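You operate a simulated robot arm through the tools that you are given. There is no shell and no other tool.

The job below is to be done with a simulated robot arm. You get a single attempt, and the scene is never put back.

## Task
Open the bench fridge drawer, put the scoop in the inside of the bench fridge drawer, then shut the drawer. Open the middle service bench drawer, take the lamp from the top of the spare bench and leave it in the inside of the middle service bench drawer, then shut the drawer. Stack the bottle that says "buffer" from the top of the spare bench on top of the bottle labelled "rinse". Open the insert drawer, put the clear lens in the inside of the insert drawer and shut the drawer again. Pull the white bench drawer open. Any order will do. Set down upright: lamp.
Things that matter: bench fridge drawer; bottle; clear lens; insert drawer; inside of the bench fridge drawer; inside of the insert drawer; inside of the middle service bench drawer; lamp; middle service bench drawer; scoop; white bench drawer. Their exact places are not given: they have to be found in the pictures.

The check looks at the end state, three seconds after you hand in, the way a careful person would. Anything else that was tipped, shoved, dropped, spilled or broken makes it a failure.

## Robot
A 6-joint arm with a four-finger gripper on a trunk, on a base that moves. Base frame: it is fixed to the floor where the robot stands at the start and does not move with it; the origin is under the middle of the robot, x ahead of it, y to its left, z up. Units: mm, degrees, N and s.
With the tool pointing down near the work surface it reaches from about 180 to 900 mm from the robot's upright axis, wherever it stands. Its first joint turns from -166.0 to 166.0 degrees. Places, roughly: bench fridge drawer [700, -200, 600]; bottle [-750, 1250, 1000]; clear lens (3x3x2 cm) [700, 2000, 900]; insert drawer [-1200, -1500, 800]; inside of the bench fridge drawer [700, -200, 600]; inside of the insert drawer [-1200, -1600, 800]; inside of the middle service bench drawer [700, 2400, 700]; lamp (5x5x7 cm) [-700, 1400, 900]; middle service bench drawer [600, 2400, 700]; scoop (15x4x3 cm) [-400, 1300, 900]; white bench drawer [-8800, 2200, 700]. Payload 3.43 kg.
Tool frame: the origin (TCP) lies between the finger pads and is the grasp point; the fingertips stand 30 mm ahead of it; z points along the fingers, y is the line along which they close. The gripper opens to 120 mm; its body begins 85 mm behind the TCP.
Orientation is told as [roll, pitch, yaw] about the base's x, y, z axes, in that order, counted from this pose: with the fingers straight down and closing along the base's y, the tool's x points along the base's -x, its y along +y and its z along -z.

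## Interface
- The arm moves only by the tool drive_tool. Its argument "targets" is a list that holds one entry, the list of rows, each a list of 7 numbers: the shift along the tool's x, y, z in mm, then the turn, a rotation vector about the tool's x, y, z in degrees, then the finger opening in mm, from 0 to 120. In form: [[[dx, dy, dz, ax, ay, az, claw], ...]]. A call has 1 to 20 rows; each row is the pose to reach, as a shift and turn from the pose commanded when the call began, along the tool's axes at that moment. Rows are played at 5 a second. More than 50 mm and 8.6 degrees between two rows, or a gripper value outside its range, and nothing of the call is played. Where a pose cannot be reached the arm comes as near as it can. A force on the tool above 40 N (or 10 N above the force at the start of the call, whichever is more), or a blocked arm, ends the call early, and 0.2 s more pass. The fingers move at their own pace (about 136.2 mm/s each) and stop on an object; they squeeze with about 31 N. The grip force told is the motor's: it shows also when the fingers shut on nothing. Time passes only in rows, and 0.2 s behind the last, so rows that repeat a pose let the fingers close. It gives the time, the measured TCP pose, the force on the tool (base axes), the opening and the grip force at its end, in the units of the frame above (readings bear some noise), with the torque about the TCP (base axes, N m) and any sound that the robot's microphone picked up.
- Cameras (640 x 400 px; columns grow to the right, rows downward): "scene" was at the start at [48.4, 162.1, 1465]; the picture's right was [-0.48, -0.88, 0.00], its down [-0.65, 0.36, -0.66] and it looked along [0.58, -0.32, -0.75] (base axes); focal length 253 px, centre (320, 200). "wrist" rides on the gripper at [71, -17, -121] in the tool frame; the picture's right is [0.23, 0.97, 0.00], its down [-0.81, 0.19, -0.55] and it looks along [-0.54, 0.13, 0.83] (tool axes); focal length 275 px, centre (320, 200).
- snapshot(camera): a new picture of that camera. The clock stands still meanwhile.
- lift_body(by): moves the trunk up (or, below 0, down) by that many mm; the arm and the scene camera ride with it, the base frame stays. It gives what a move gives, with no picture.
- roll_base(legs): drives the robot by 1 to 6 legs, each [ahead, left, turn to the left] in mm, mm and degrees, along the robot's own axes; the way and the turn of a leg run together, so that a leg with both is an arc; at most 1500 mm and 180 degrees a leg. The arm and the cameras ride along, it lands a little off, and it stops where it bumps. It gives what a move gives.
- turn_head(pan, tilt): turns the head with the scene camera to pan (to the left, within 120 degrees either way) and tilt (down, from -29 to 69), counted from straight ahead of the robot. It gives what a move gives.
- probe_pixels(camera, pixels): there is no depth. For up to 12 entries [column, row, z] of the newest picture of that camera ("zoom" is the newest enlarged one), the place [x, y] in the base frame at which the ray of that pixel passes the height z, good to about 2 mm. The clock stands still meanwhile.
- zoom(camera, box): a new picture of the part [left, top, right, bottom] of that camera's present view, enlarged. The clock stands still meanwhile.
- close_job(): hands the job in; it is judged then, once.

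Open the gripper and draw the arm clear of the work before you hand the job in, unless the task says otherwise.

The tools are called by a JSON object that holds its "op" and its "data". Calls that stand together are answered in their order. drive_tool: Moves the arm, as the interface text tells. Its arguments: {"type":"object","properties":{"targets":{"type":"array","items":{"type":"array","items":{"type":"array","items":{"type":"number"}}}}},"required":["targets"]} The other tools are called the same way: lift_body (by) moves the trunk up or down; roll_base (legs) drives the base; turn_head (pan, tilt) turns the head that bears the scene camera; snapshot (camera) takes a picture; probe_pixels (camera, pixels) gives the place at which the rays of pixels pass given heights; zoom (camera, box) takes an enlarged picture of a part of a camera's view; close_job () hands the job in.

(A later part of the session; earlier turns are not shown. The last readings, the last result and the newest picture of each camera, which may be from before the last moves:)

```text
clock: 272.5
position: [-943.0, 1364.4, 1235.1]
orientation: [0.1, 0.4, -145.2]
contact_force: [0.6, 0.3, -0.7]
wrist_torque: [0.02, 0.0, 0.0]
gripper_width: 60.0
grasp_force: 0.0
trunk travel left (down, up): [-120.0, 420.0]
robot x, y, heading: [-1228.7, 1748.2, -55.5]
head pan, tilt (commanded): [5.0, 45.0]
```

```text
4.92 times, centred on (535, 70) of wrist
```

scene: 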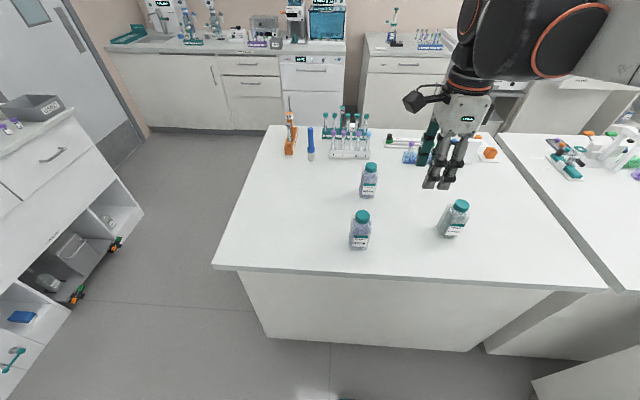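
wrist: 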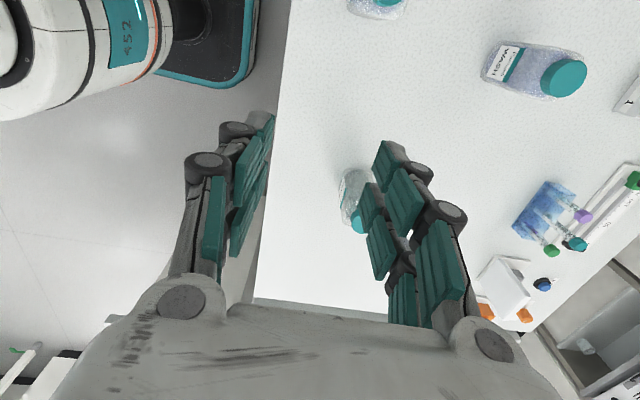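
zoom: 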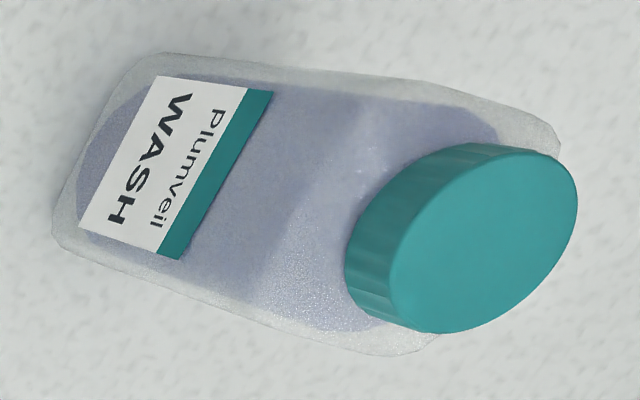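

I probe the WASH cap and base in both pictures.

{"op": "probe_pixels", "data": {"camera": "zoom", "pixels": [[483, 240, 1020], [483, 240, 1040], [483, 240, 1060], [483, 240, 1080], [483, 240, 1100], [60, 215, 900], [132, 65, 900], [70, 248, 900], [160, 54, 900], [430, 340, 1060], [545, 150, 1060]]}}

{"op": "probe_pixels", "data": {"camera": "scene", "pixels": [[371.4, 166.3, 1020], [371.4, 166.3, 1040], [371.4, 166.3, 1060], [371.4, 166.3, 1080], [371.4, 166.3, 1100], [359.4, 197.9, 900], [374.1, 198.6, 900]]}}

```text
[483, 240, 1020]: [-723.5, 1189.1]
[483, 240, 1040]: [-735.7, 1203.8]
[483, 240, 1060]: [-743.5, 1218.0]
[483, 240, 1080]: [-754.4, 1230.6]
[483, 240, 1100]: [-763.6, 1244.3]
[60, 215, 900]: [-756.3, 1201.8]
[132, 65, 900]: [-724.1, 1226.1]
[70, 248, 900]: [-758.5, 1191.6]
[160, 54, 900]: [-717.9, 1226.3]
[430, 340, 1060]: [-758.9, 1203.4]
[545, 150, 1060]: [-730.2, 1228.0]
```

```text
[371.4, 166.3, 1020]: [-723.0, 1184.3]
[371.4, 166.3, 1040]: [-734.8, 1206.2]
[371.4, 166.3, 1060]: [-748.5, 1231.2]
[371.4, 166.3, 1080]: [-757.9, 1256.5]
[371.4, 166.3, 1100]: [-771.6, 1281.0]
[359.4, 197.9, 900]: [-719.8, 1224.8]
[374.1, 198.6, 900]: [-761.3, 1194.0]
```

Rays meet at a cap height of roughly 1020–1033, i.e. bottles ~125 mm tall. I move above the BUFFER bottle's estimated centre (-1015,1172) at z≈1200 and look with the wrist camera.

{"op": "drive_tool", "data": {"targets": [[[-34, 23, 5, 0, 0, 0, 80], [-68, 47, 10, 0, 0, 0, 90], [-101, 70, 15, 0, 0, 0, 100], [-135, 94, 25, 0, 0, 0, 100], [-169, 117, 35, 0, 0, 0, 100]]]}}

{"op": "snapshot", "data": {"camera": "wrist"}}

```text
clock: 273.7
position: [-1016.6, 1171.5, 1197.6]
orientation: [0.2, 0.4, -145.2]
contact_force: [0.3, -0.2, -0.7]
wrist_torque: [0.03, 0.01, 0.0]
gripper_width: 99.8
grasp_force: 0.1
trunk travel left (down, up): [-120.0, 420.0]
robot x, y, heading: [-1232.6, 1749.1, -55.4]
head pan, tilt (commanded): [5.0, 45.0]
```

```text
taken
```

wrist: 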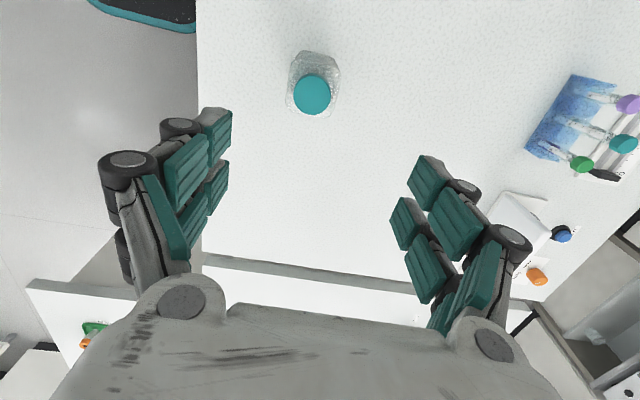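

The cap appears at (312,95). I zoom and probe it at several heights to triangulate with the scene ray.

{"op": "zoom", "data": {"camera": "wrist", "box": [264, 40, 360, 125]}}

{"op": "zoom", "data": {"camera": "scene", "box": [420, 180, 500, 250]}}

```text
4.71 times, centred on (312, 82) of wrist
```

zoom: 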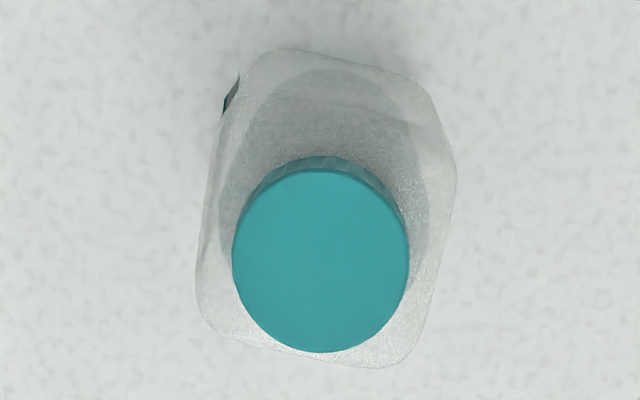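

```text
5.71 times, centred on (460, 215) of scene
```

zoom: 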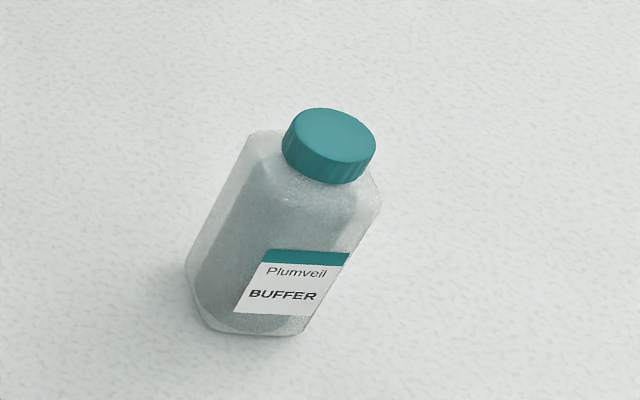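

{"op": "probe_pixels", "data": {"camera": "wrist", "pixels": [[312.2, 95.2, 1010], [312.2, 95.2, 1020], [312.2, 95.2, 1030], [312.2, 95.2, 1040], [312.2, 95.2, 1060]]}}

{"op": "probe_pixels", "data": {"camera": "scene", "pixels": [[461.9, 203.6, 1010], [461.9, 203.6, 1020], [461.9, 203.6, 1030], [461.9, 203.6, 1040], [461.9, 203.6, 1060]]}}

```text
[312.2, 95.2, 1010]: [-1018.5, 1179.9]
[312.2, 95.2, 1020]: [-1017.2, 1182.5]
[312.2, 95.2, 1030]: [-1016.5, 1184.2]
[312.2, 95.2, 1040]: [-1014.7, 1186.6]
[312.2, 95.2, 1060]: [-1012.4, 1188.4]
```

```text
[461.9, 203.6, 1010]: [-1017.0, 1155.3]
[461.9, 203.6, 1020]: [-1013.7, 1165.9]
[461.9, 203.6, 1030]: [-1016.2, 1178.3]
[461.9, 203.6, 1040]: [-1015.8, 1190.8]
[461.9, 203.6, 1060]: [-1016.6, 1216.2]
```

Both rays meet at the cap: centre (-1015.5,1185.7), top z≈1036. I shift 14 mm to centre over it and descend to z≈1060 first to verify.

{"op": "drive_tool", "data": {"targets": [[[9, -11, 30, 0, 0, 0, 100], [9, -11, 65, 0, 0, 0, 100], [9, -11, 100, 0, 0, 0, 100], [9, -11, 135, 0, 0, 0, 100]]]}}

{"op": "snapshot", "data": {"camera": "wrist"}}

```text
clock: 274.7
position: [-1012.5, 1187.2, 1063.1]
orientation: [0.1, 0.5, -145.3]
contact_force: [-0.6, -0.3, 0.5]
wrist_torque: [-0.02, 0.01, 0.01]
gripper_width: 99.5
grasp_force: 0.1
trunk travel left (down, up): [-120.0, 420.0]
robot x, y, heading: [-1228.5, 1745.3, -55.4]
head pan, tilt (commanded): [5.0, 45.0]
```

```text
taken
```

wrist: 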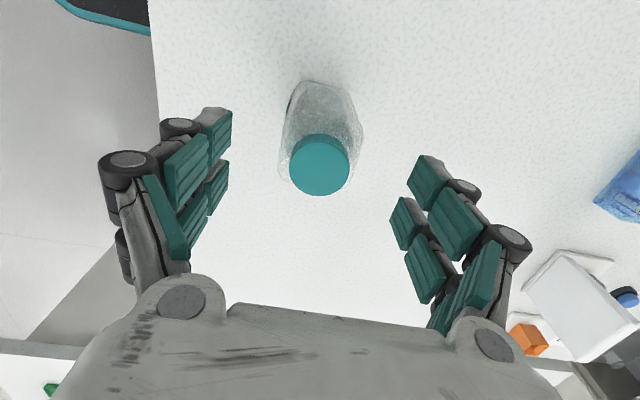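

The cap sits at (319,163), exactly where expected. I remove a 0.45° residual tilt and descend to z≈975.

{"op": "drive_tool", "data": {"targets": [[[0, 0, 22, 0, -0.45, 0, 100], [0, 0, 44, 0, -0.45, 0, 100], [0, 0, 66, 0, -0.45, 0, 96], [0, 0, 88, 0, -0.45, 0, 96]]]}}

{"op": "snapshot", "data": {"camera": "wrist"}}

```text
clock: 275.7
position: [-1013.3, 1187.6, 976.4]
orientation: [0.1, -0.1, -145.2]
contact_force: [-0.1, -0.7, -0.5]
wrist_torque: [-0.01, -0.01, -0.01]
gripper_width: 96.0
grasp_force: 0.0
trunk travel left (down, up): [-120.0, 420.0]
robot x, y, heading: [-1228.1, 1745.2, -55.0]
head pan, tilt (commanded): [5.0, 45.0]
```

```text
taken
```

wrist: 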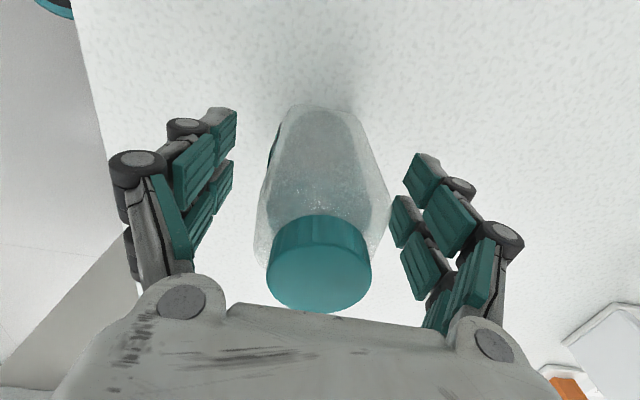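

The bottle stands between the fingers with the cap clear of the palm. I close on it.

{"op": "drive_tool", "data": {"targets": [[[0, 0, 0, 0, 0, 0, 80], [0, 0, 0, 0, 0, 0, 66], [0, 0, 0, 0, 0, 0, 50], [0, 0, 0, 0, 0, 0, 40], [0, 0, 0, 0, 0, 0, 40]]]}}

{"op": "snapshot", "data": {"camera": "wrist"}}

```text
clock: 276.9
position: [-1011.2, 1187.8, 975.8]
orientation: [0.1, 0.0, -145.2]
contact_force: [0.4, -0.8, 1.1]
wrist_torque: [-0.07, 0.04, -0.02]
gripper_width: 55.5
grasp_force: 31.5
trunk travel left (down, up): [-120.0, 420.0]
robot x, y, heading: [-1230.2, 1746.8, -55.2]
head pan, tilt (commanded): [5.0, 45.0]
```

```text
taken
```

wrist: 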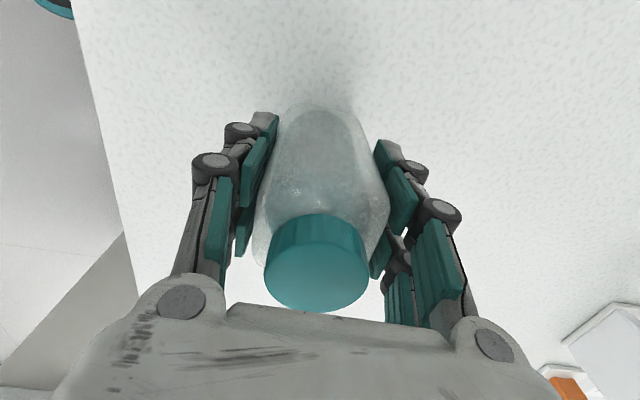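

Gripped at 55.5 mm. I lift 40 mm and check that the bottle comes along.

{"op": "drive_tool", "data": {"targets": [[[0, 0, -10, 0, 0, 0, 40], [0, 0, -25, 0, 0, 0, 40], [0, 0, -40, 0, 0, 0, 40]]]}}

{"op": "snapshot", "data": {"camera": "wrist"}}

{"op": "snapshot", "data": {"camera": "scene"}}

```text
clock: 277.7
position: [-1012.9, 1187.7, 1014.2]
orientation: [0.2, -0.1, -145.2]
contact_force: [-0.4, 0.4, -2.4]
wrist_torque: [-0.02, 0.02, 0.05]
gripper_width: 55.6
grasp_force: 31.2
trunk travel left (down, up): [-120.0, 420.0]
robot x, y, heading: [-1227.7, 1750.1, -55.4]
head pan, tilt (commanded): [5.0, 45.0]
```

```text
taken
```

wrist: 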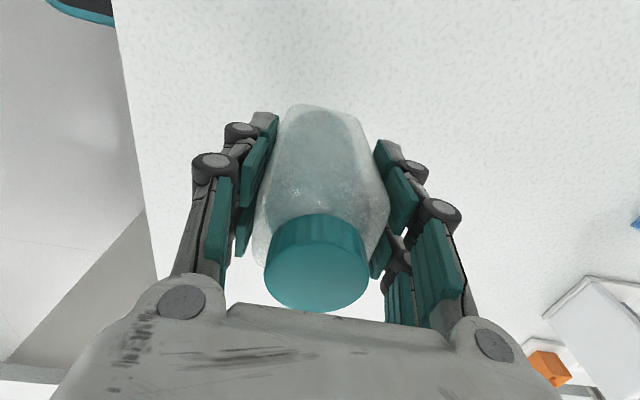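

```text
taken
```

scene: 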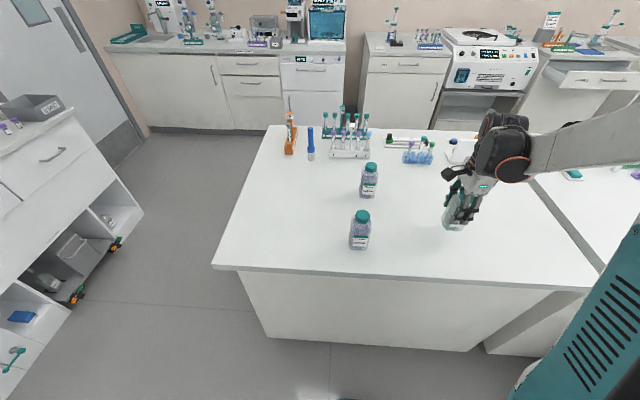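

The bottle is held steadily. I raise it to z≈1180 and move beside the RINSE bottle so the wrist camera can see RINSE's cap next to the held bottle.

{"op": "drive_tool", "data": {"targets": [[[0, 0, -42, 0, 0, 0, 40], [0, 0, -84, 0, 0, 0, 40], [0, 0, -126, 0, 0, 0, 40], [0, 0, -166, 0, 0, 0, 40], [39, 5, -166, 0, 0, 0, 40], [78, 9, -166, 0, 0, 0, 40], [117, 14, -166, 0, 0, 0, 40], [156, 18, -166, 0, 0, 0, 40], [196, 23, -166, 0, 0, 0, 40], [235, 27, -166, 0, 0, 0, 40], [274, 32, -166, 0, 0, 0, 40]]]}}

{"op": "snapshot", "data": {"camera": "wrist"}}

{"op": "snapshot", "data": {"camera": "scene"}}

```text
clock: 280.1
position: [-766.5, 1316.7, 1182.1]
orientation: [0.1, -0.1, -145.2]
contact_force: [0.5, 0.5, -2.3]
wrist_torque: [-0.01, -0.01, -0.01]
gripper_width: 55.7
grasp_force: 31.7
trunk travel left (down, up): [-120.0, 420.0]
robot x, y, heading: [-1232.0, 1747.3, -55.1]
head pan, tilt (commanded): [5.0, 45.0]
```

```text
taken
```

wrist: 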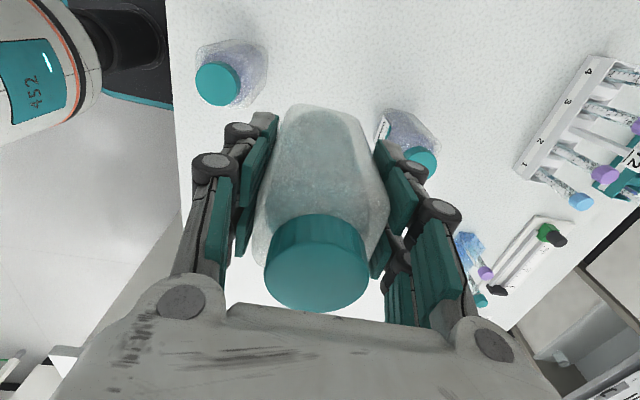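

```text
taken
```

scene: 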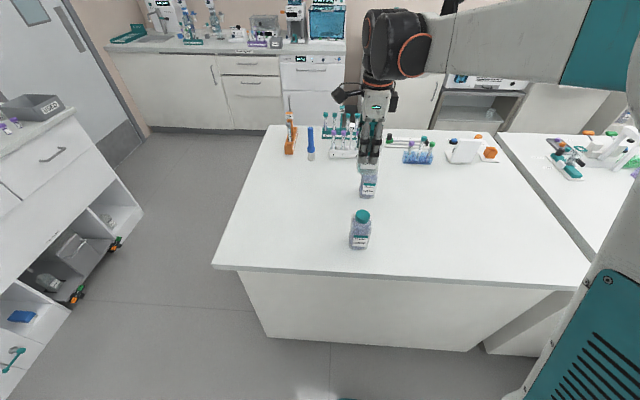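

RINSE's cap shows at wrist (218,84). I zoom and probe it along with the scene view.

{"op": "zoom", "data": {"camera": "wrist", "box": [180, 40, 276, 120]}}

{"op": "zoom", "data": {"camera": "scene", "box": [330, 195, 400, 260]}}

```text
5.00 times, centred on (228, 80) of wrist
```

zoom: 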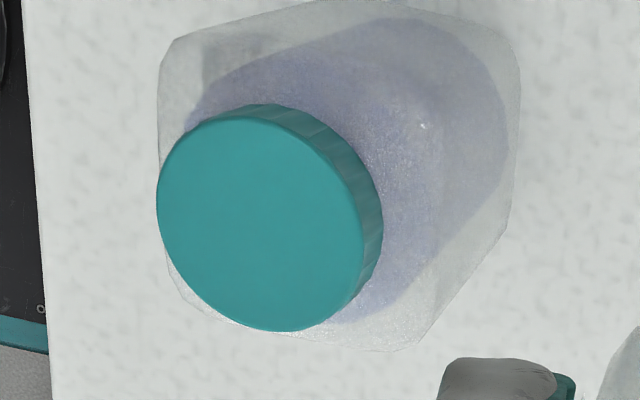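

```text
6.15 times, centred on (365, 228) of scene
```

zoom: 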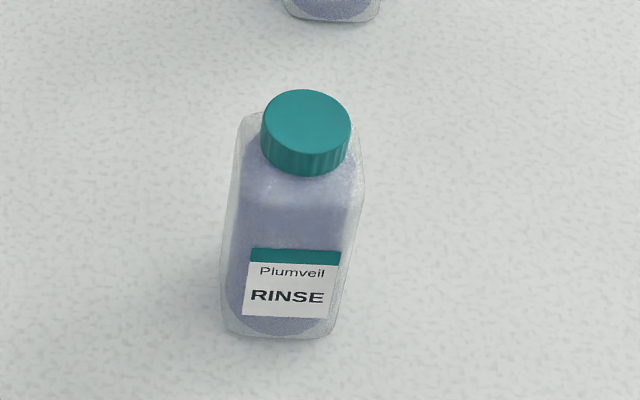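

{"op": "probe_pixels", "data": {"camera": "wrist", "pixels": [[216.4, 84.8, 1020], [216.4, 84.8, 1030], [216.4, 84.8, 1036], [216.4, 84.8, 1040], [216.4, 84.8, 1050]]}}

{"op": "probe_pixels", "data": {"camera": "scene", "pixels": [[362.7, 215.2, 1020], [362.7, 215.2, 1030], [362.7, 215.2, 1036], [362.7, 215.2, 1040], [362.7, 215.2, 1050]]}}

```text
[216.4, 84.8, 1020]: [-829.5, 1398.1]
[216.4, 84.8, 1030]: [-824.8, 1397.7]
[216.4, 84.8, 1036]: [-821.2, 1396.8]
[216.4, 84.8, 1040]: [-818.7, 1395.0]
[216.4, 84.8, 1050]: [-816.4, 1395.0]
```

```text
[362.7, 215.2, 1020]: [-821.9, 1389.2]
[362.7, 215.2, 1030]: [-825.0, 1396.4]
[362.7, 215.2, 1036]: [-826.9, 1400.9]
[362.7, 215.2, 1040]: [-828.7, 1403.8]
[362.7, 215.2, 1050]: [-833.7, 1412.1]
```

Wrist and scene rays agree: RINSE's cap centre ≈(-824.5,1397.7), top z≈1031–1033. I move the held bottle directly above it and lower to 15 mm above the cap.

{"op": "drive_tool", "data": {"targets": [[[0, -33, 0, 0, 0, 0, 40], [-1, -66, 0, 0, 0, 0, 40], [-1.4, -99.6, 0, 0, 0, 0, 40], [-1.4, -99.6, 20, 0, 0, 0, 40], [-1.4, -99.6, 40, 0, 0, 0, 40], [-1.4, -99.6, 57, 0, 0, 0, 40]]]}}

{"op": "zoom", "data": {"camera": "scene", "box": [310, 150, 430, 260]}}

{"op": "snapshot", "data": {"camera": "wrist"}}

```text
clock: 281.5
position: [-827.0, 1398.6, 1122.4]
orientation: [0.1, -0.2, -145.1]
contact_force: [0.3, -0.2, -2.6]
wrist_torque: [0.0, -0.03, -0.01]
gripper_width: 55.5
grasp_force: 30.8
trunk travel left (down, up): [-120.0, 420.0]
robot x, y, heading: [-1231.1, 1747.8, -55.3]
head pan, tilt (commanded): [5.0, 45.0]
```

```text
3.64 times, centred on (370, 205) of scene
```

zoom: 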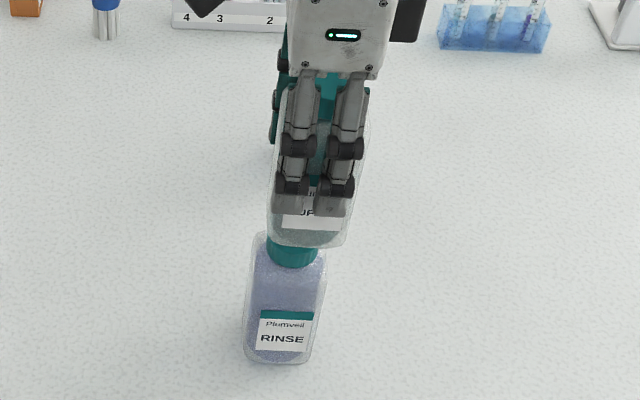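

```text
taken
```

wrist: 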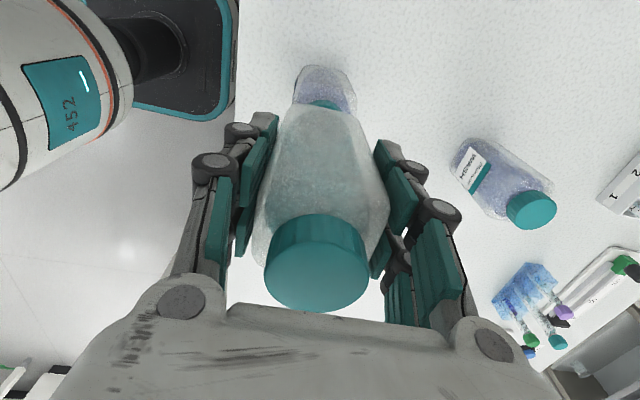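

In the scene the buffer's base seems slightly to the right of RINSE's axis. I zoom in further to measure the alignment.

{"op": "zoom", "data": {"camera": "scene", "box": [330, 190, 390, 255]}}

```text
6.15 times, centred on (360, 222) of scene
```

zoom: 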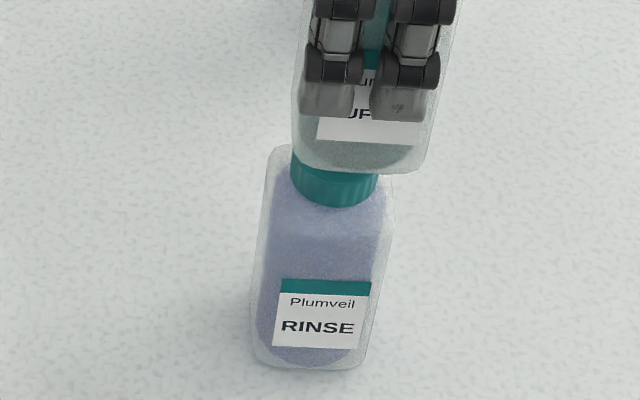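

{"op": "probe_pixels", "data": {"camera": "zoom", "pixels": [[300, 166, 1046], [424, 172, 1046], [258, 358, 900], [362, 366, 900], [292, 160, 1030], [378, 165, 1030], [335, 205, 1012]]}}

```text
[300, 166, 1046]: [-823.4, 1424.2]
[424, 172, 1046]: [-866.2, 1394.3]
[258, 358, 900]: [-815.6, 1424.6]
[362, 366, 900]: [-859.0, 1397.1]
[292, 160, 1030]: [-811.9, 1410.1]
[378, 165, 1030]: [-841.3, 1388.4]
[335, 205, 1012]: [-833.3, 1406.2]
```

The held bottle sits about 7 mm toward –u relative to RINSE. I shift 6 mm left and 1 mm ahead, then recheck.

{"op": "drive_tool", "data": {"targets": [[[3, 0.5, 0, 0, 0, 0, 40], [6, 1, 0, 0, 0, 0, 40], [6, 1, 4, 0, 0, 0, 40]]]}}

{"op": "zoom", "data": {"camera": "scene", "box": [330, 190, 390, 255]}}

```text
clock: 282.3
position: [-820.4, 1400.5, 1119.4]
orientation: [0.1, -0.1, -145.2]
contact_force: [0.1, 0.2, -2.8]
wrist_torque: [-0.02, -0.04, -0.01]
gripper_width: 55.7
grasp_force: 30.9
trunk travel left (down, up): [-120.0, 420.0]
robot x, y, heading: [-1233.2, 1746.3, -55.3]
head pan, tilt (commanded): [5.0, 45.0]
```

```text
6.15 times, centred on (360, 222) of scene
```

zoom: 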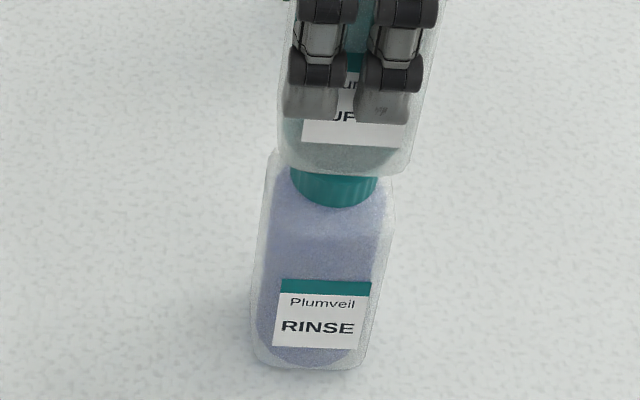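

{"op": "probe_pixels", "data": {"camera": "zoom", "pixels": [[287, 165, 1043], [409, 173, 1043], [258, 358, 900], [362, 366, 900], [285, 165, 1040], [278, 140, 1043], [420, 140, 1043]]}}

```text
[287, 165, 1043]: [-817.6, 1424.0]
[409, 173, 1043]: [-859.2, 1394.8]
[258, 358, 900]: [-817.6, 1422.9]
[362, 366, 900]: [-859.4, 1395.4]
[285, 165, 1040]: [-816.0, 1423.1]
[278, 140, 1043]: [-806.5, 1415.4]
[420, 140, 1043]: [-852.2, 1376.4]
```

The base edges now coincide (both (-817.6,1424)–(-859,1395)). I lower in small steps watching the force.

{"op": "drive_tool", "data": {"targets": [[[0, 0, 2, 0, 0, 0, 40], [0, 0, 4, 0, 0, 0, 40]]]}}

{"op": "drive_tool", "data": {"targets": [[[0, 0, 2, 0, 0, 0, 40], [0, 0, 2, 0, 0, 0, 40]]]}}

```text
clock: 282.9
position: [-821.1, 1399.6, 1115.2]
orientation: [0.2, -0.1, -145.2]
contact_force: [1.1, -0.2, -1.3]
wrist_torque: [0.05, 0.01, 0.0]
gripper_width: 55.5
grasp_force: 30.9
trunk travel left (down, up): [-120.0, 420.0]
robot x, y, heading: [-1229.9, 1747.8, -55.3]
head pan, tilt (commanded): [5.0, 45.0]
```

```text
clock: 283.5
position: [-821.7, 1400.1, 1114.1]
orientation: [0.1, -0.1, -145.1]
contact_force: [-0.1, 0.2, -2.4]
wrist_torque: [-0.04, 0.02, 0.03]
gripper_width: 55.7
grasp_force: 30.7
trunk travel left (down, up): [-120.0, 420.0]
robot x, y, heading: [-1232.9, 1744.8, -54.8]
head pan, tilt (commanded): [5.0, 45.0]
```

No contact yet at z≈1114. I continue with 1.5 mm steps.

{"op": "drive_tool", "data": {"targets": [[[0, 0, 1.5, 0, 0, 0, 40], [0, 0, 1.5, 0, 0, 0, 40]]]}}

{"op": "drive_tool", "data": {"targets": [[[0, 0, 1.5, 0, 0, 0, 40], [0, 0, 1.5, 0, 0, 0, 40]]]}}

{"op": "drive_tool", "data": {"targets": [[[0, 0, 1.5, 0, 0, 0, 40], [0, 0, 1.5, 0, 0, 0, 40]]]}}

```text
clock: 284.1
position: [-820.5, 1400.1, 1111.3]
orientation: [0.2, -0.1, -145.1]
contact_force: [0.2, 0.1, -1.8]
wrist_torque: [0.01, -0.03, -0.04]
gripper_width: 55.6
grasp_force: 31.0
trunk travel left (down, up): [-120.0, 420.0]
robot x, y, heading: [-1233.6, 1746.6, -55.2]
head pan, tilt (commanded): [5.0, 45.0]
```

```text
clock: 284.7
position: [-821.6, 1400.9, 1111.1]
orientation: [0.1, -0.1, -145.2]
contact_force: [0.1, -0.2, -1.9]
wrist_torque: [0.03, -0.02, -0.01]
gripper_width: 55.7
grasp_force: 30.5
trunk travel left (down, up): [-120.0, 420.0]
robot x, y, heading: [-1231.3, 1748.2, -55.4]
head pan, tilt (commanded): [5.0, 45.0]
```

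```text
clock: 285.3
position: [-822.6, 1401.8, 1109.5]
orientation: [0.1, 0.0, -145.2]
contact_force: [-1.0, -0.1, -3.0]
wrist_torque: [0.04, -0.01, 0.0]
gripper_width: 55.5
grasp_force: 30.8
trunk travel left (down, up): [-120.0, 420.0]
robot x, y, heading: [-1228.6, 1744.5, -55.3]
head pan, tilt (commanded): [5.0, 45.0]
```

{"op": "drive_tool", "data": {"targets": [[[0, 0, 1.5, 0, 0, 0, 40], [0, 0, 1.5, 0, 0, 0, 40]]]}}

{"op": "drive_tool", "data": {"targets": [[[0, 0, 1.5, 0, 0, 0, 40], [0, 0, 1.5, 0, 0, 0, 40]]]}}

```text
clock: 285.9
position: [-821.9, 1400.3, 1108.3]
orientation: [0.1, -0.1, -145.1]
contact_force: [-0.7, 0.5, -1.1]
wrist_torque: [0.01, 0.0, 0.03]
gripper_width: 55.7
grasp_force: 30.6
trunk travel left (down, up): [-120.0, 420.0]
robot x, y, heading: [-1228.7, 1748.1, -55.0]
head pan, tilt (commanded): [5.0, 45.0]
```

```text
clock: 286.5
position: [-822.3, 1400.7, 1107.2]
orientation: [0.3, -0.1, -145.2]
contact_force: [0.8, -1.9, 15.8]
wrist_torque: [-0.26, 0.05, 0.04]
gripper_width: 55.4
grasp_force: 31.2
trunk travel left (down, up): [-120.0, 420.0]
robot x, y, heading: [-1230.2, 1749.7, -55.0]
head pan, tilt (commanded): [5.0, 45.0]
```

Contact: +16 N. I ease up 1 mm to unload and check.

{"op": "drive_tool", "data": {"targets": [[[0, 0, -1, 0, 0, 0, 40], [0, 0, -1, 0, 0, 0, 40]]]}}

{"op": "zoom", "data": {"camera": "scene", "box": [330, 170, 400, 255]}}

```text
clock: 287.1
position: [-821.8, 1399.9, 1106.9]
orientation: [0.0, -0.1, -145.2]
contact_force: [0.9, -0.5, 4.9]
wrist_torque: [-0.12, 0.01, 0.02]
gripper_width: 55.7
grasp_force: 30.7
trunk travel left (down, up): [-120.0, 420.0]
robot x, y, heading: [-1232.0, 1746.2, -55.2]
head pan, tilt (commanded): [5.0, 45.0]
```

```text
4.71 times, centred on (365, 212) of scene
```

zoom: 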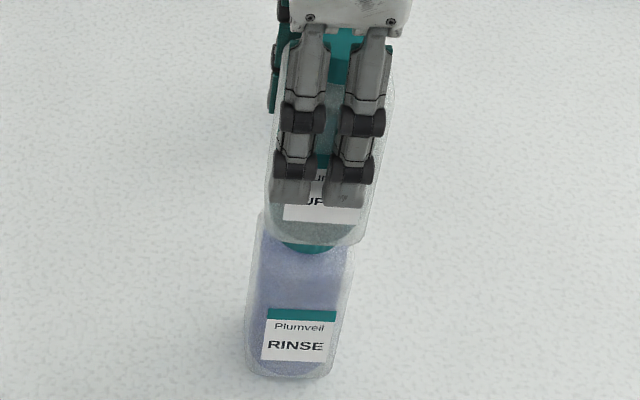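

Aligned and resting (≈5 N). I open the fingers slowly in steps without moving.

{"op": "drive_tool", "data": {"targets": [[[0, 0, 0, 0, 0, 0, 56], [0, 0, 0, 0, 0, 0, 58], [0, 0, 0, 0, 0, 0, 62], [0, 0, 0, 0, 0, 0, 68], [0, 0, 0, 0, 0, 0, 76], [0, 0, 0, 0, 0, 0, 88], [0, 0, 0, 0, 0, 0, 100]]]}}

{"op": "snapshot", "data": {"camera": "wrist"}}

{"op": "zoom", "data": {"camera": "scene", "box": [330, 170, 400, 255]}}

```text
clock: 288.7
position: [-821.6, 1400.3, 1107.5]
orientation: [0.1, -0.1, -145.2]
contact_force: [0.1, 0.2, 0.7]
wrist_torque: [-0.03, 0.01, -0.02]
gripper_width: 100.0
grasp_force: 0.0
trunk travel left (down, up): [-120.0, 420.0]
robot x, y, heading: [-1233.9, 1747.4, -55.5]
head pan, tilt (commanded): [5.0, 45.0]
```

```text
taken
```

wrist: 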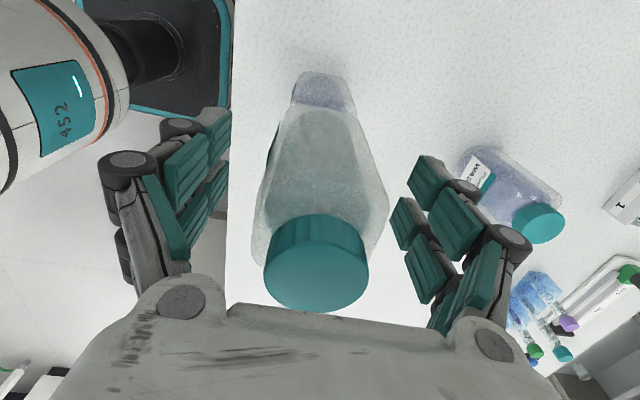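

```text
4.71 times, centred on (365, 212) of scene
```

zoom: 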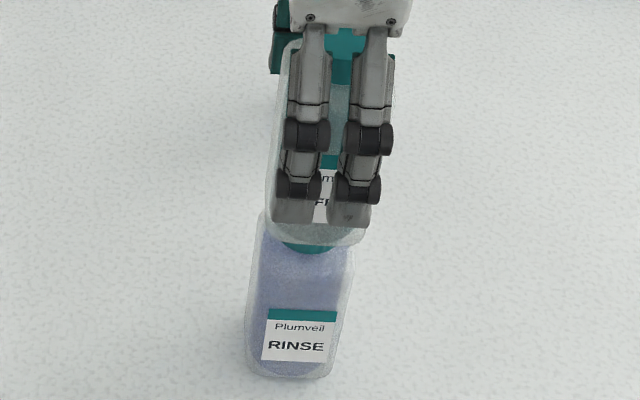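

The stack stands. I rise straight up 160 mm.

{"op": "drive_tool", "data": {"targets": [[[0, 0, -10, 0, 0, 0, 100], [0, 0, -25, 0, 0, 0, 100], [0, 0, -45, 0, 0, 0, 100], [0, 0, -70, 0, 0, 0, 100], [0, 0, -100, 0, 0, 0, 100], [0, 0, -130, 0, 0, 0, 100], [0, 0, -165, 0, 0, 0, 100]]]}}

{"op": "zoom", "data": {"camera": "scene", "box": [320, 130, 410, 255]}}

{"op": "snapshot", "data": {"camera": "wrist"}}

```text
clock: 290.3
position: [-822.0, 1402.6, 1271.2]
orientation: [0.0, 0.0, -145.2]
contact_force: [-0.2, 0.2, -0.5]
wrist_torque: [0.03, 0.03, 0.01]
gripper_width: 100.2
grasp_force: 0.4
trunk travel left (down, up): [-120.0, 420.0]
robot x, y, heading: [-1232.1, 1750.1, -55.1]
head pan, tilt (commanded): [5.0, 45.0]
```

```text
3.20 times, centred on (365, 192) of scene
```

zoom: 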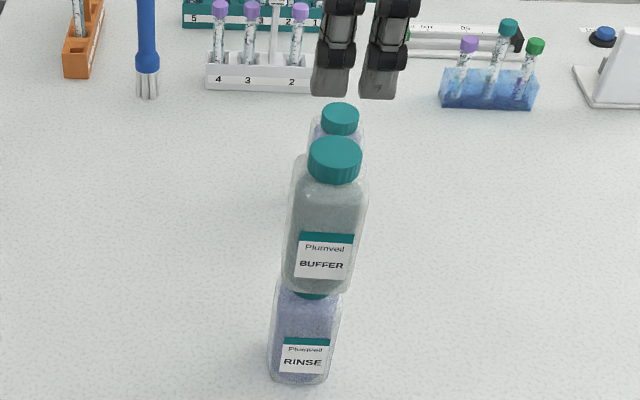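

```text
taken
```

wrist: 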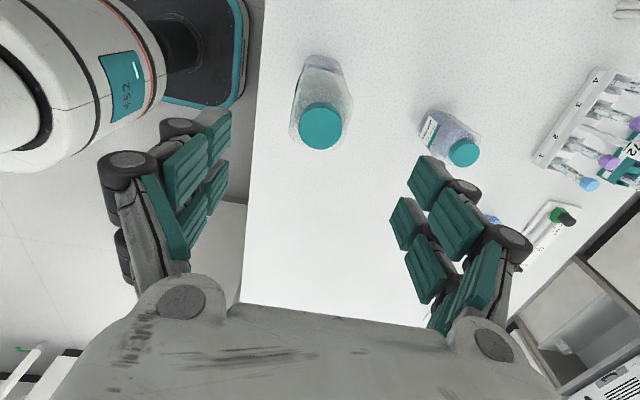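

The stack BUFFER on RINSE stands upright. I retract the arm and drive round to the service bench for the lens: back 100, left 950.

{"op": "drive_tool", "data": {"targets": [[[0, -40, 0, 0, 0, 0, 100], [0, -80, 0, 0, 0, 0, 80], [0, -110, 0, 0, 0, 0, 60]]]}}

{"op": "roll_base", "data": {"legs": [[-100, 0, 0.5], [0, 950, 0]]}}

```text
clock: 291.1
position: [-883.4, 1492.2, 1271.8]
orientation: [0.1, -0.2, -145.2]
contact_force: [0.3, -0.3, -0.2]
wrist_torque: [0.02, 0.03, -0.02]
gripper_width: 60.1
grasp_force: 0.1
trunk travel left (down, up): [-120.0, 420.0]
robot x, y, heading: [-1226.3, 1744.8, -55.2]
head pan, tilt (commanded): [5.0, 45.0]
```

```text
clock: 296.9
position: [-151.3, 2133.2, 1272.0]
orientation: [0.2, -0.2, -144.8]
contact_force: [-0.3, -0.2, -0.1]
wrist_torque: [0.01, -0.01, -0.01]
gripper_width: 59.7
grasp_force: 0.0
trunk travel left (down, up): [-120.0, 420.0]
robot x, y, heading: [-501.1, 2386.2, -54.8]
head pan, tilt (commanded): [5.0, 45.0]
```

Robot is at u≈998, v≈2225. I drive ahead 1015 mm along the spare bench's end and turn left 90° toward the service bench.

{"op": "roll_base", "data": {"legs": [[1015, 0, 0.3], [0, 0, 90.5]]}}

{"op": "turn_head", "data": {"pan": 0, "tilt": 40}}

{"op": "snapshot", "data": {"camera": "scene"}}

{"op": "snapshot", "data": {"camera": "wrist"}}

```text
clock: 306.0
position: [336.3, 1906.7, 1272.9]
orientation: [0.1, -0.1, -53.6]
contact_force: [-0.1, 0.2, 0.2]
wrist_torque: [0.02, 0.03, 0.01]
gripper_width: 60.2
grasp_force: 0.0
trunk travel left (down, up): [-120.0, 420.0]
robot x, y, heading: [89.0, 1552.2, 36.5]
head pan, tilt (commanded): [5.0, 45.0]
```

```text
clock: 306.7
position: [337.1, 1907.5, 1273.0]
orientation: [0.1, -0.1, -53.5]
contact_force: [0.5, -0.2, -0.6]
wrist_torque: [0.01, 0.01, -0.01]
gripper_width: 60.2
grasp_force: 0.1
trunk travel left (down, up): [-120.0, 420.0]
robot x, y, heading: [86.1, 1553.5, 36.5]
head pan, tilt (commanded): [0.0, 40.0]
```

```text
taken
```

scene: 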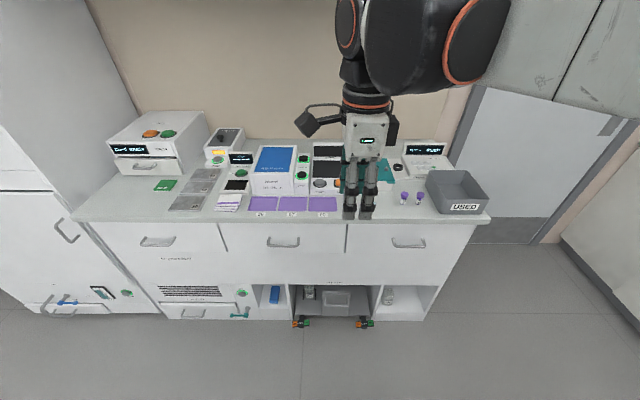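

```text
taken
```

wrist: 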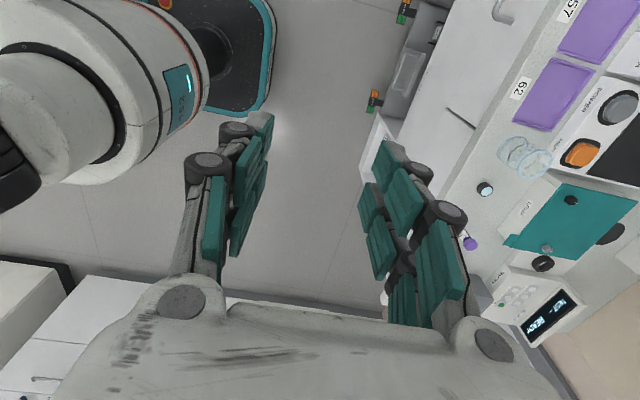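

The lens is visible in the wrist view at (485,189), beside the beaker (522,155). I zoom and probe.

{"op": "zoom", "data": {"camera": "wrist", "box": [445, 130, 605, 260]}}

{"op": "probe_pixels", "data": {"camera": "zoom", "pixels": [[160, 190, 910], [160, 190, 920], [160, 190, 900], [235, 60, 900], [325, 100, 960], [250, 250, 900]]}}

```text
3.08 times, centred on (525, 195) of wrist
```

zoom: 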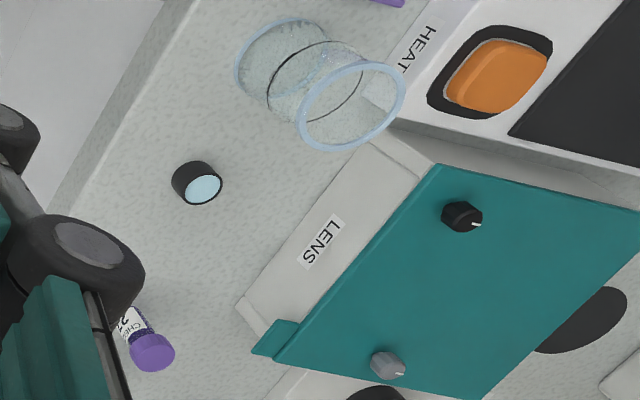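

```text
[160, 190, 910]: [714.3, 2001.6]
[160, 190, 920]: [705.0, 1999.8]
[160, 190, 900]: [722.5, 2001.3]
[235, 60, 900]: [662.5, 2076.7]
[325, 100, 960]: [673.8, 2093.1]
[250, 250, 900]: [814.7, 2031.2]
```

{"op": "probe_pixels", "data": {"camera": "zoom", "pixels": [[203, 190, 920], [203, 190, 915], [190, 180, 900], [180, 187, 920], [222, 187, 920], [282, 65, 900], [235, 70, 900], [300, 110, 980], [350, 105, 980], [240, 303, 910], [365, 143, 910], [150, 350, 960]]}}

```text
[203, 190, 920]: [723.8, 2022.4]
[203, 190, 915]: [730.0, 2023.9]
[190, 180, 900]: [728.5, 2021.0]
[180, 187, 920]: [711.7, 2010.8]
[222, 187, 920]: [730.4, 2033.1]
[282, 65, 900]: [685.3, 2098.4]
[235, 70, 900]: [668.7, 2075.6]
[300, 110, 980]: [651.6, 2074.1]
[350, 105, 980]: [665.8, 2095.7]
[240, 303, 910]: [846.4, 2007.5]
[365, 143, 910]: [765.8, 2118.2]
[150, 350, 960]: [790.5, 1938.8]
```

The lens centre is ≈(727,2022), 20 mm tall, with ≥50 mm free around it. I move the base 100 mm ahead first.

{"op": "roll_base", "data": {"legs": [[100, 0, 0]]}}

```text
clock: 307.8
position: [418.0, 1966.5, 1272.1]
orientation: [0.2, -0.1, -53.7]
contact_force: [0.7, 0.3, 0.1]
wrist_torque: [-0.04, 0.02, -0.04]
gripper_width: 60.0
grasp_force: 0.1
trunk travel left (down, up): [-120.0, 420.0]
robot x, y, heading: [172.2, 1612.2, 36.4]
head pan, tilt (commanded): [0.0, 40.0]
```

I move above the lens at z≈1050, then check with the wrist camera.

{"op": "drive_tool", "data": {"targets": [[[-17.3, 35.2, 10, 0, 0, 0, 60], [-34.5, 70.5, 30, 0, 0, 0, 60], [-51.8, 105.7, 55, 0, 0, 0, 60], [-69.1, 141, 83, 0, 0, 0, 60], [-86.4, 176.2, 111, 0, 0, 0, 60], [-103.6, 211.4, 139, 0, 0, 0, 60], [-120.9, 246.7, 167, 0, 0, 0, 60], [-138.2, 281.9, 195, 0, 0, 0, 60], [-138.2, 281.9, 222, 0, 0, 0, 60]]]}}

{"op": "snapshot", "data": {"camera": "wrist"}}

```text
clock: 309.8
position: [730.1, 2020.6, 1051.9]
orientation: [0.2, -0.1, -53.7]
contact_force: [0.6, -0.1, -0.4]
wrist_torque: [-0.02, 0.0, -0.01]
gripper_width: 60.1
grasp_force: 0.0
trunk travel left (down, up): [-120.0, 420.0]
robot x, y, heading: [171.7, 1615.2, 36.3]
head pan, tilt (commanded): [0.0, 40.0]
```

```text
taken
```

wrist: 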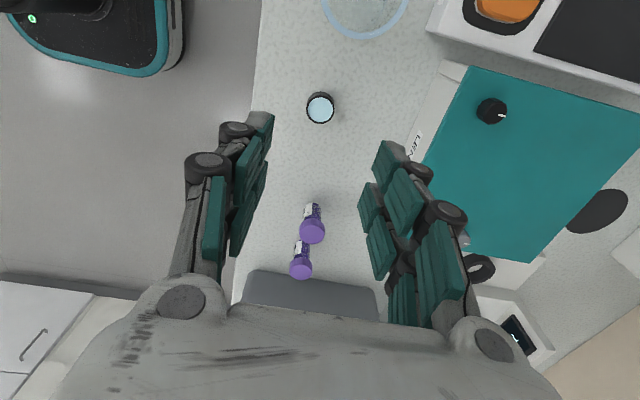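

The lens is at (320,107); I probe it for the final correction.

{"op": "probe_pixels", "data": {"camera": "wrist", "pixels": [[320.5, 108, 920], [320.5, 108, 915], [306, 108, 915], [335, 108, 915], [320, 94, 910]]}}

```text
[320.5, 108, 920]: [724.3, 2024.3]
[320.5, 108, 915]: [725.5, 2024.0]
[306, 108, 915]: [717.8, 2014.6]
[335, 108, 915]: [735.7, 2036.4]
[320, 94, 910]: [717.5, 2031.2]
```

Lens centre (725,2024). I correct 6 mm and descend to z≈934.

{"op": "drive_tool", "data": {"targets": [[[5.8, -2.1, 30, 0, 0, 0, 60], [5.8, -2.1, 60, 0, 0, 0, 60], [5.8, -2.1, 90, 0, 0, 0, 60], [5.8, -2.1, 110, 0, 0, 0, 60], [5.8, -2.1, 118, 0, 0, 0, 60]]]}}

{"op": "snapshot", "data": {"camera": "wrist"}}

```text
clock: 311.0
position: [724.1, 2026.1, 933.6]
orientation: [0.2, 0.0, -53.7]
contact_force: [0.1, 0.0, -0.1]
wrist_torque: [-0.04, -0.01, -0.01]
gripper_width: 59.8
grasp_force: 0.0
trunk travel left (down, up): [-120.0, 420.0]
robot x, y, heading: [171.8, 1610.6, 36.3]
head pan, tilt (commanded): [0.0, 40.0]
```

```text
taken
```

wrist: 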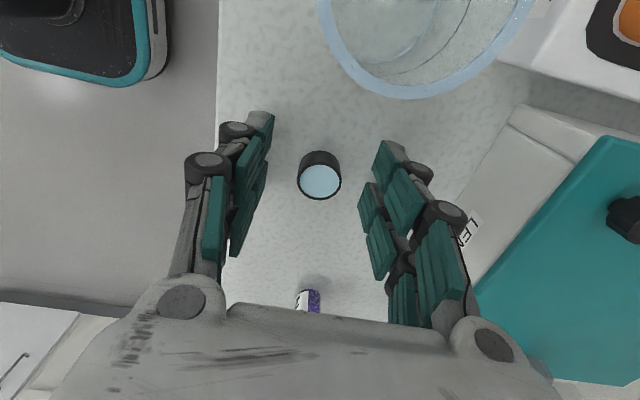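

The lens is centred between the fingers. I close on it.

{"op": "drive_tool", "data": {"targets": [[[0, 0, 0, 0, 0, 0, 45], [0, 0, 0, 0, 0, 0, 30], [0, 0, 0, 0, 0, 0, 15], [0, 0, 0, 0, 0, 0, 15]]]}}

{"op": "snapshot", "data": {"camera": "wrist"}}

```text
clock: 312.0
position: [724.5, 2027.8, 933.4]
orientation: [0.1, -0.1, -53.8]
contact_force: [0.4, 0.5, 0.1]
wrist_torque: [0.0, -0.01, 0.0]
gripper_width: 23.6
grasp_force: 31.2
trunk travel left (down, up): [-120.0, 420.0]
robot x, y, heading: [171.5, 1611.9, 36.4]
head pan, tilt (commanded): [0.0, 40.0]
```

```text
taken
```

wrist: 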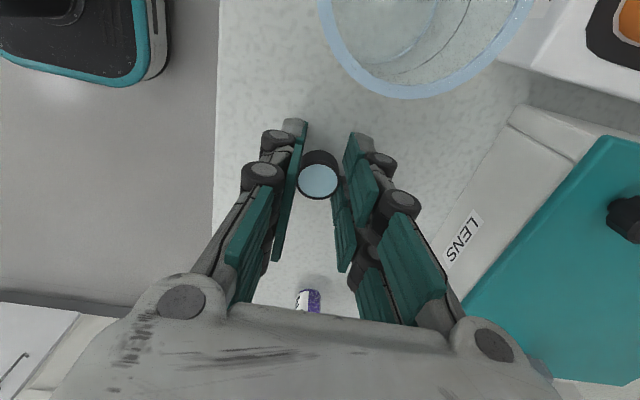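

Gripped at 23.6 mm. I lift 60 mm and check it comes along.

{"op": "drive_tool", "data": {"targets": [[[0, 0, -15, 0, 0, 0, 15], [0, 0, -35, 0, 0, 0, 15], [0, 0, -60, 0, 0, 0, 15]]]}}

{"op": "snapshot", "data": {"camera": "wrist"}}

```text
clock: 312.8
position: [723.8, 2024.6, 994.8]
orientation: [0.1, -0.2, -53.8]
contact_force: [0.5, -0.1, -0.4]
wrist_torque: [-0.01, 0.04, 0.0]
gripper_width: 24.1
grasp_force: 31.1
trunk travel left (down, up): [-120.0, 420.0]
robot x, y, heading: [171.0, 1613.9, 36.2]
head pan, tilt (commanded): [0.0, 40.0]
```

```text
taken
```

wrist: 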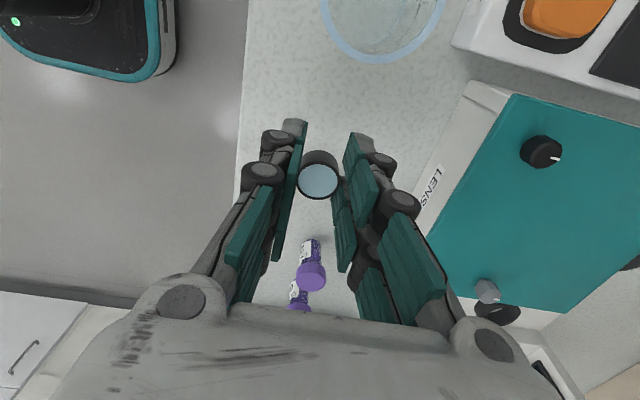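

The lens is held. I raise to z≈1195 and retract 240 mm.

{"op": "drive_tool", "data": {"targets": [[[0, 0, -45, 0, 0, 0, 15], [0, 0, -90, 0, 0, 0, 15], [0, -20, -130, 0, 0, 0, 15], [0, -55, -160, 0, 0, 0, 15], [0, -95, -185, 0, 0, 0, 15], [0, -135, -200, 0, 0, 0, 15], [0, -175, -200, 0, 0, 0, 15], [0, -215, -200, 0, 0, 0, 15], [0, -240, -200, 0, 0, 0, 15]]]}}

{"op": "roll_base", "data": {"legs": [[-90, 0, 0], [0, 0, -90.3]]}}

{"op": "snapshot", "data": {"camera": "wrist"}}

```text
clock: 314.8
position: [529.6, 1884.1, 1191.3]
orientation: [0.0, -0.3, -53.7]
contact_force: [-1.2, -0.6, 0.2]
wrist_torque: [0.0, 0.01, 0.01]
gripper_width: 24.1
grasp_force: 30.7
trunk travel left (down, up): [-120.0, 420.0]
robot x, y, heading: [172.4, 1609.6, 36.4]
head pan, tilt (commanded): [0.0, 40.0]
```

```text
clock: 319.8
position: [366.8, 1197.6, 1190.8]
orientation: [0.1, -0.1, -144.2]
contact_force: [0.5, -0.8, 0.0]
wrist_torque: [-0.01, 0.02, 0.01]
gripper_width: 24.0
grasp_force: 31.0
trunk travel left (down, up): [-120.0, 420.0]
robot x, y, heading: [100.3, 1558.5, -54.1]
head pan, tilt (commanded): [0.0, 40.0]
```

```text
taken
```

wrist: 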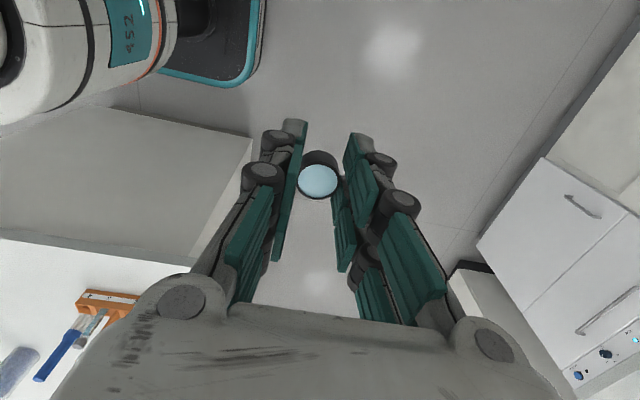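

The lens is secure. I drive ahead 720 mm into the aisle and then right ~2890 mm back to the INSERTS drawer.

{"op": "roll_base", "data": {"legs": [[720, 0, 0], [0, -1450, 0], [0, -1430, 0]]}}

{"op": "turn_head", "data": {"pan": 0, "tilt": 45}}

{"op": "snapshot", "data": {"camera": "scene"}}

{"op": "snapshot", "data": {"camera": "wrist"}}

```text
clock: 337.2
position: [-1543.0, -1069.2, 1191.5]
orientation: [0.1, -0.1, -145.1]
contact_force: [1.2, -0.2, 0.5]
wrist_torque: [-0.01, -0.01, 0.03]
gripper_width: 24.0
grasp_force: 31.0
trunk travel left (down, up): [-120.0, 420.0]
robot x, y, heading: [-1809.0, -701.7, -55.2]
head pan, tilt (commanded): [0.0, 40.0]
```

```text
clock: 337.8
position: [-1543.9, -1069.2, 1190.7]
orientation: [0.2, -0.1, -145.1]
contact_force: [0.3, 0.1, -1.0]
wrist_torque: [-0.01, -0.03, -0.03]
gripper_width: 24.0
grasp_force: 30.2
trunk travel left (down, up): [-120.0, 420.0]
robot x, y, heading: [-1804.2, -701.1, -55.2]
head pan, tilt (commanded): [0.0, 45.0]
```

```text
taken
```

scene: 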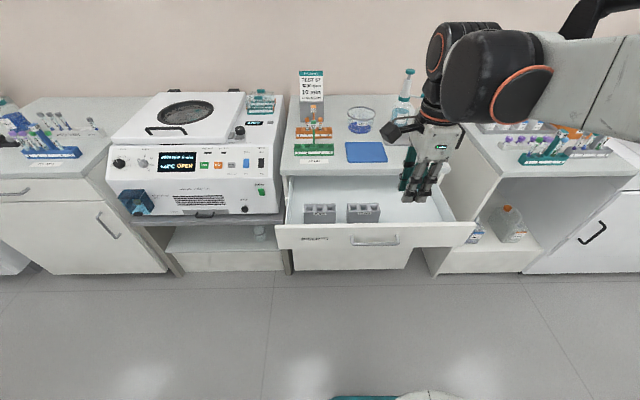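

```text
taken
```

wrist: 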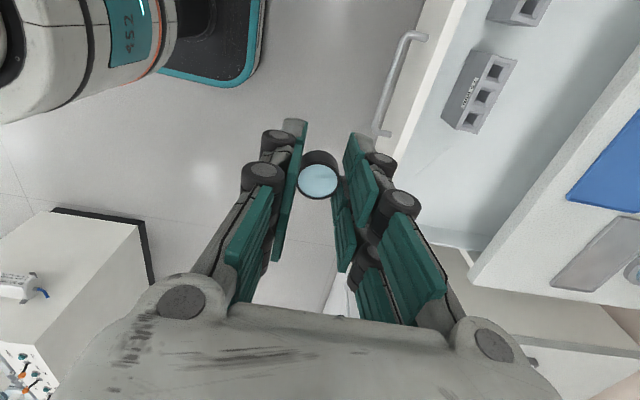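

The open INSERTS drawer is ahead with two 3-hole inserts. I zoom in to measure it.

{"op": "zoom", "data": {"camera": "scene", "box": [265, 160, 485, 290]}}

```text
2.91 times, centred on (375, 225) of scene
```

zoom: 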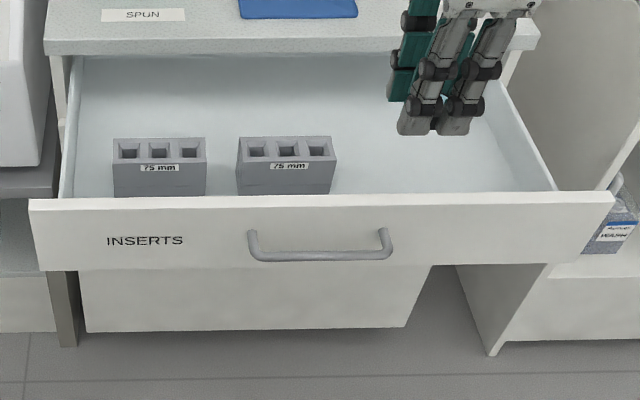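

I probe the bar, panel top, inserts and the free floor spot at the right of the inserts.

{"op": "probe_pixels", "data": {"camera": "zoom", "pixels": [[253, 255, 811], [390, 254, 811], [32, 202, 860], [612, 196, 860], [32, 202, 850], [612, 196, 850], [335, 195, 780], [430, 165, 780], [430, 165, 770], [335, 140, 820], [500, 185, 780], [237, 195, 780]]}}

{"op": "probe_pixels", "data": {"camera": "wrist", "pixels": [[481, 132, 780], [440, 122, 780], [517, 60, 830], [430, 100, 860], [445, 100, 860], [470, 240, 780], [490, 238, 780], [468, 285, 900], [410, 210, 860]]}}

```text
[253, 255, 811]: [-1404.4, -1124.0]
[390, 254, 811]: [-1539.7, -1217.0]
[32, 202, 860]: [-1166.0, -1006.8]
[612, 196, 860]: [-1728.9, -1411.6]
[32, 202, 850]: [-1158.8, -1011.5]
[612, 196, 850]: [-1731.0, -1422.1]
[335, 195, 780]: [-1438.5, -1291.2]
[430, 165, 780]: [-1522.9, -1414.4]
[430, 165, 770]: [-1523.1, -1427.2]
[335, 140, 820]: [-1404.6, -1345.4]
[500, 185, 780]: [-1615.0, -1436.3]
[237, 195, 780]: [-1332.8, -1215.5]
```

```text
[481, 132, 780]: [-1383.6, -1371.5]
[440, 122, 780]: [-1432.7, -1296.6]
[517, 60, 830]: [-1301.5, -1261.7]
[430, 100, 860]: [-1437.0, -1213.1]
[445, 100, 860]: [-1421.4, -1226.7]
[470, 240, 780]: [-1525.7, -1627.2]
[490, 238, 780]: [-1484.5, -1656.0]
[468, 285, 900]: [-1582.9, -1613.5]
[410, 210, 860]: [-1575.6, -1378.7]
```

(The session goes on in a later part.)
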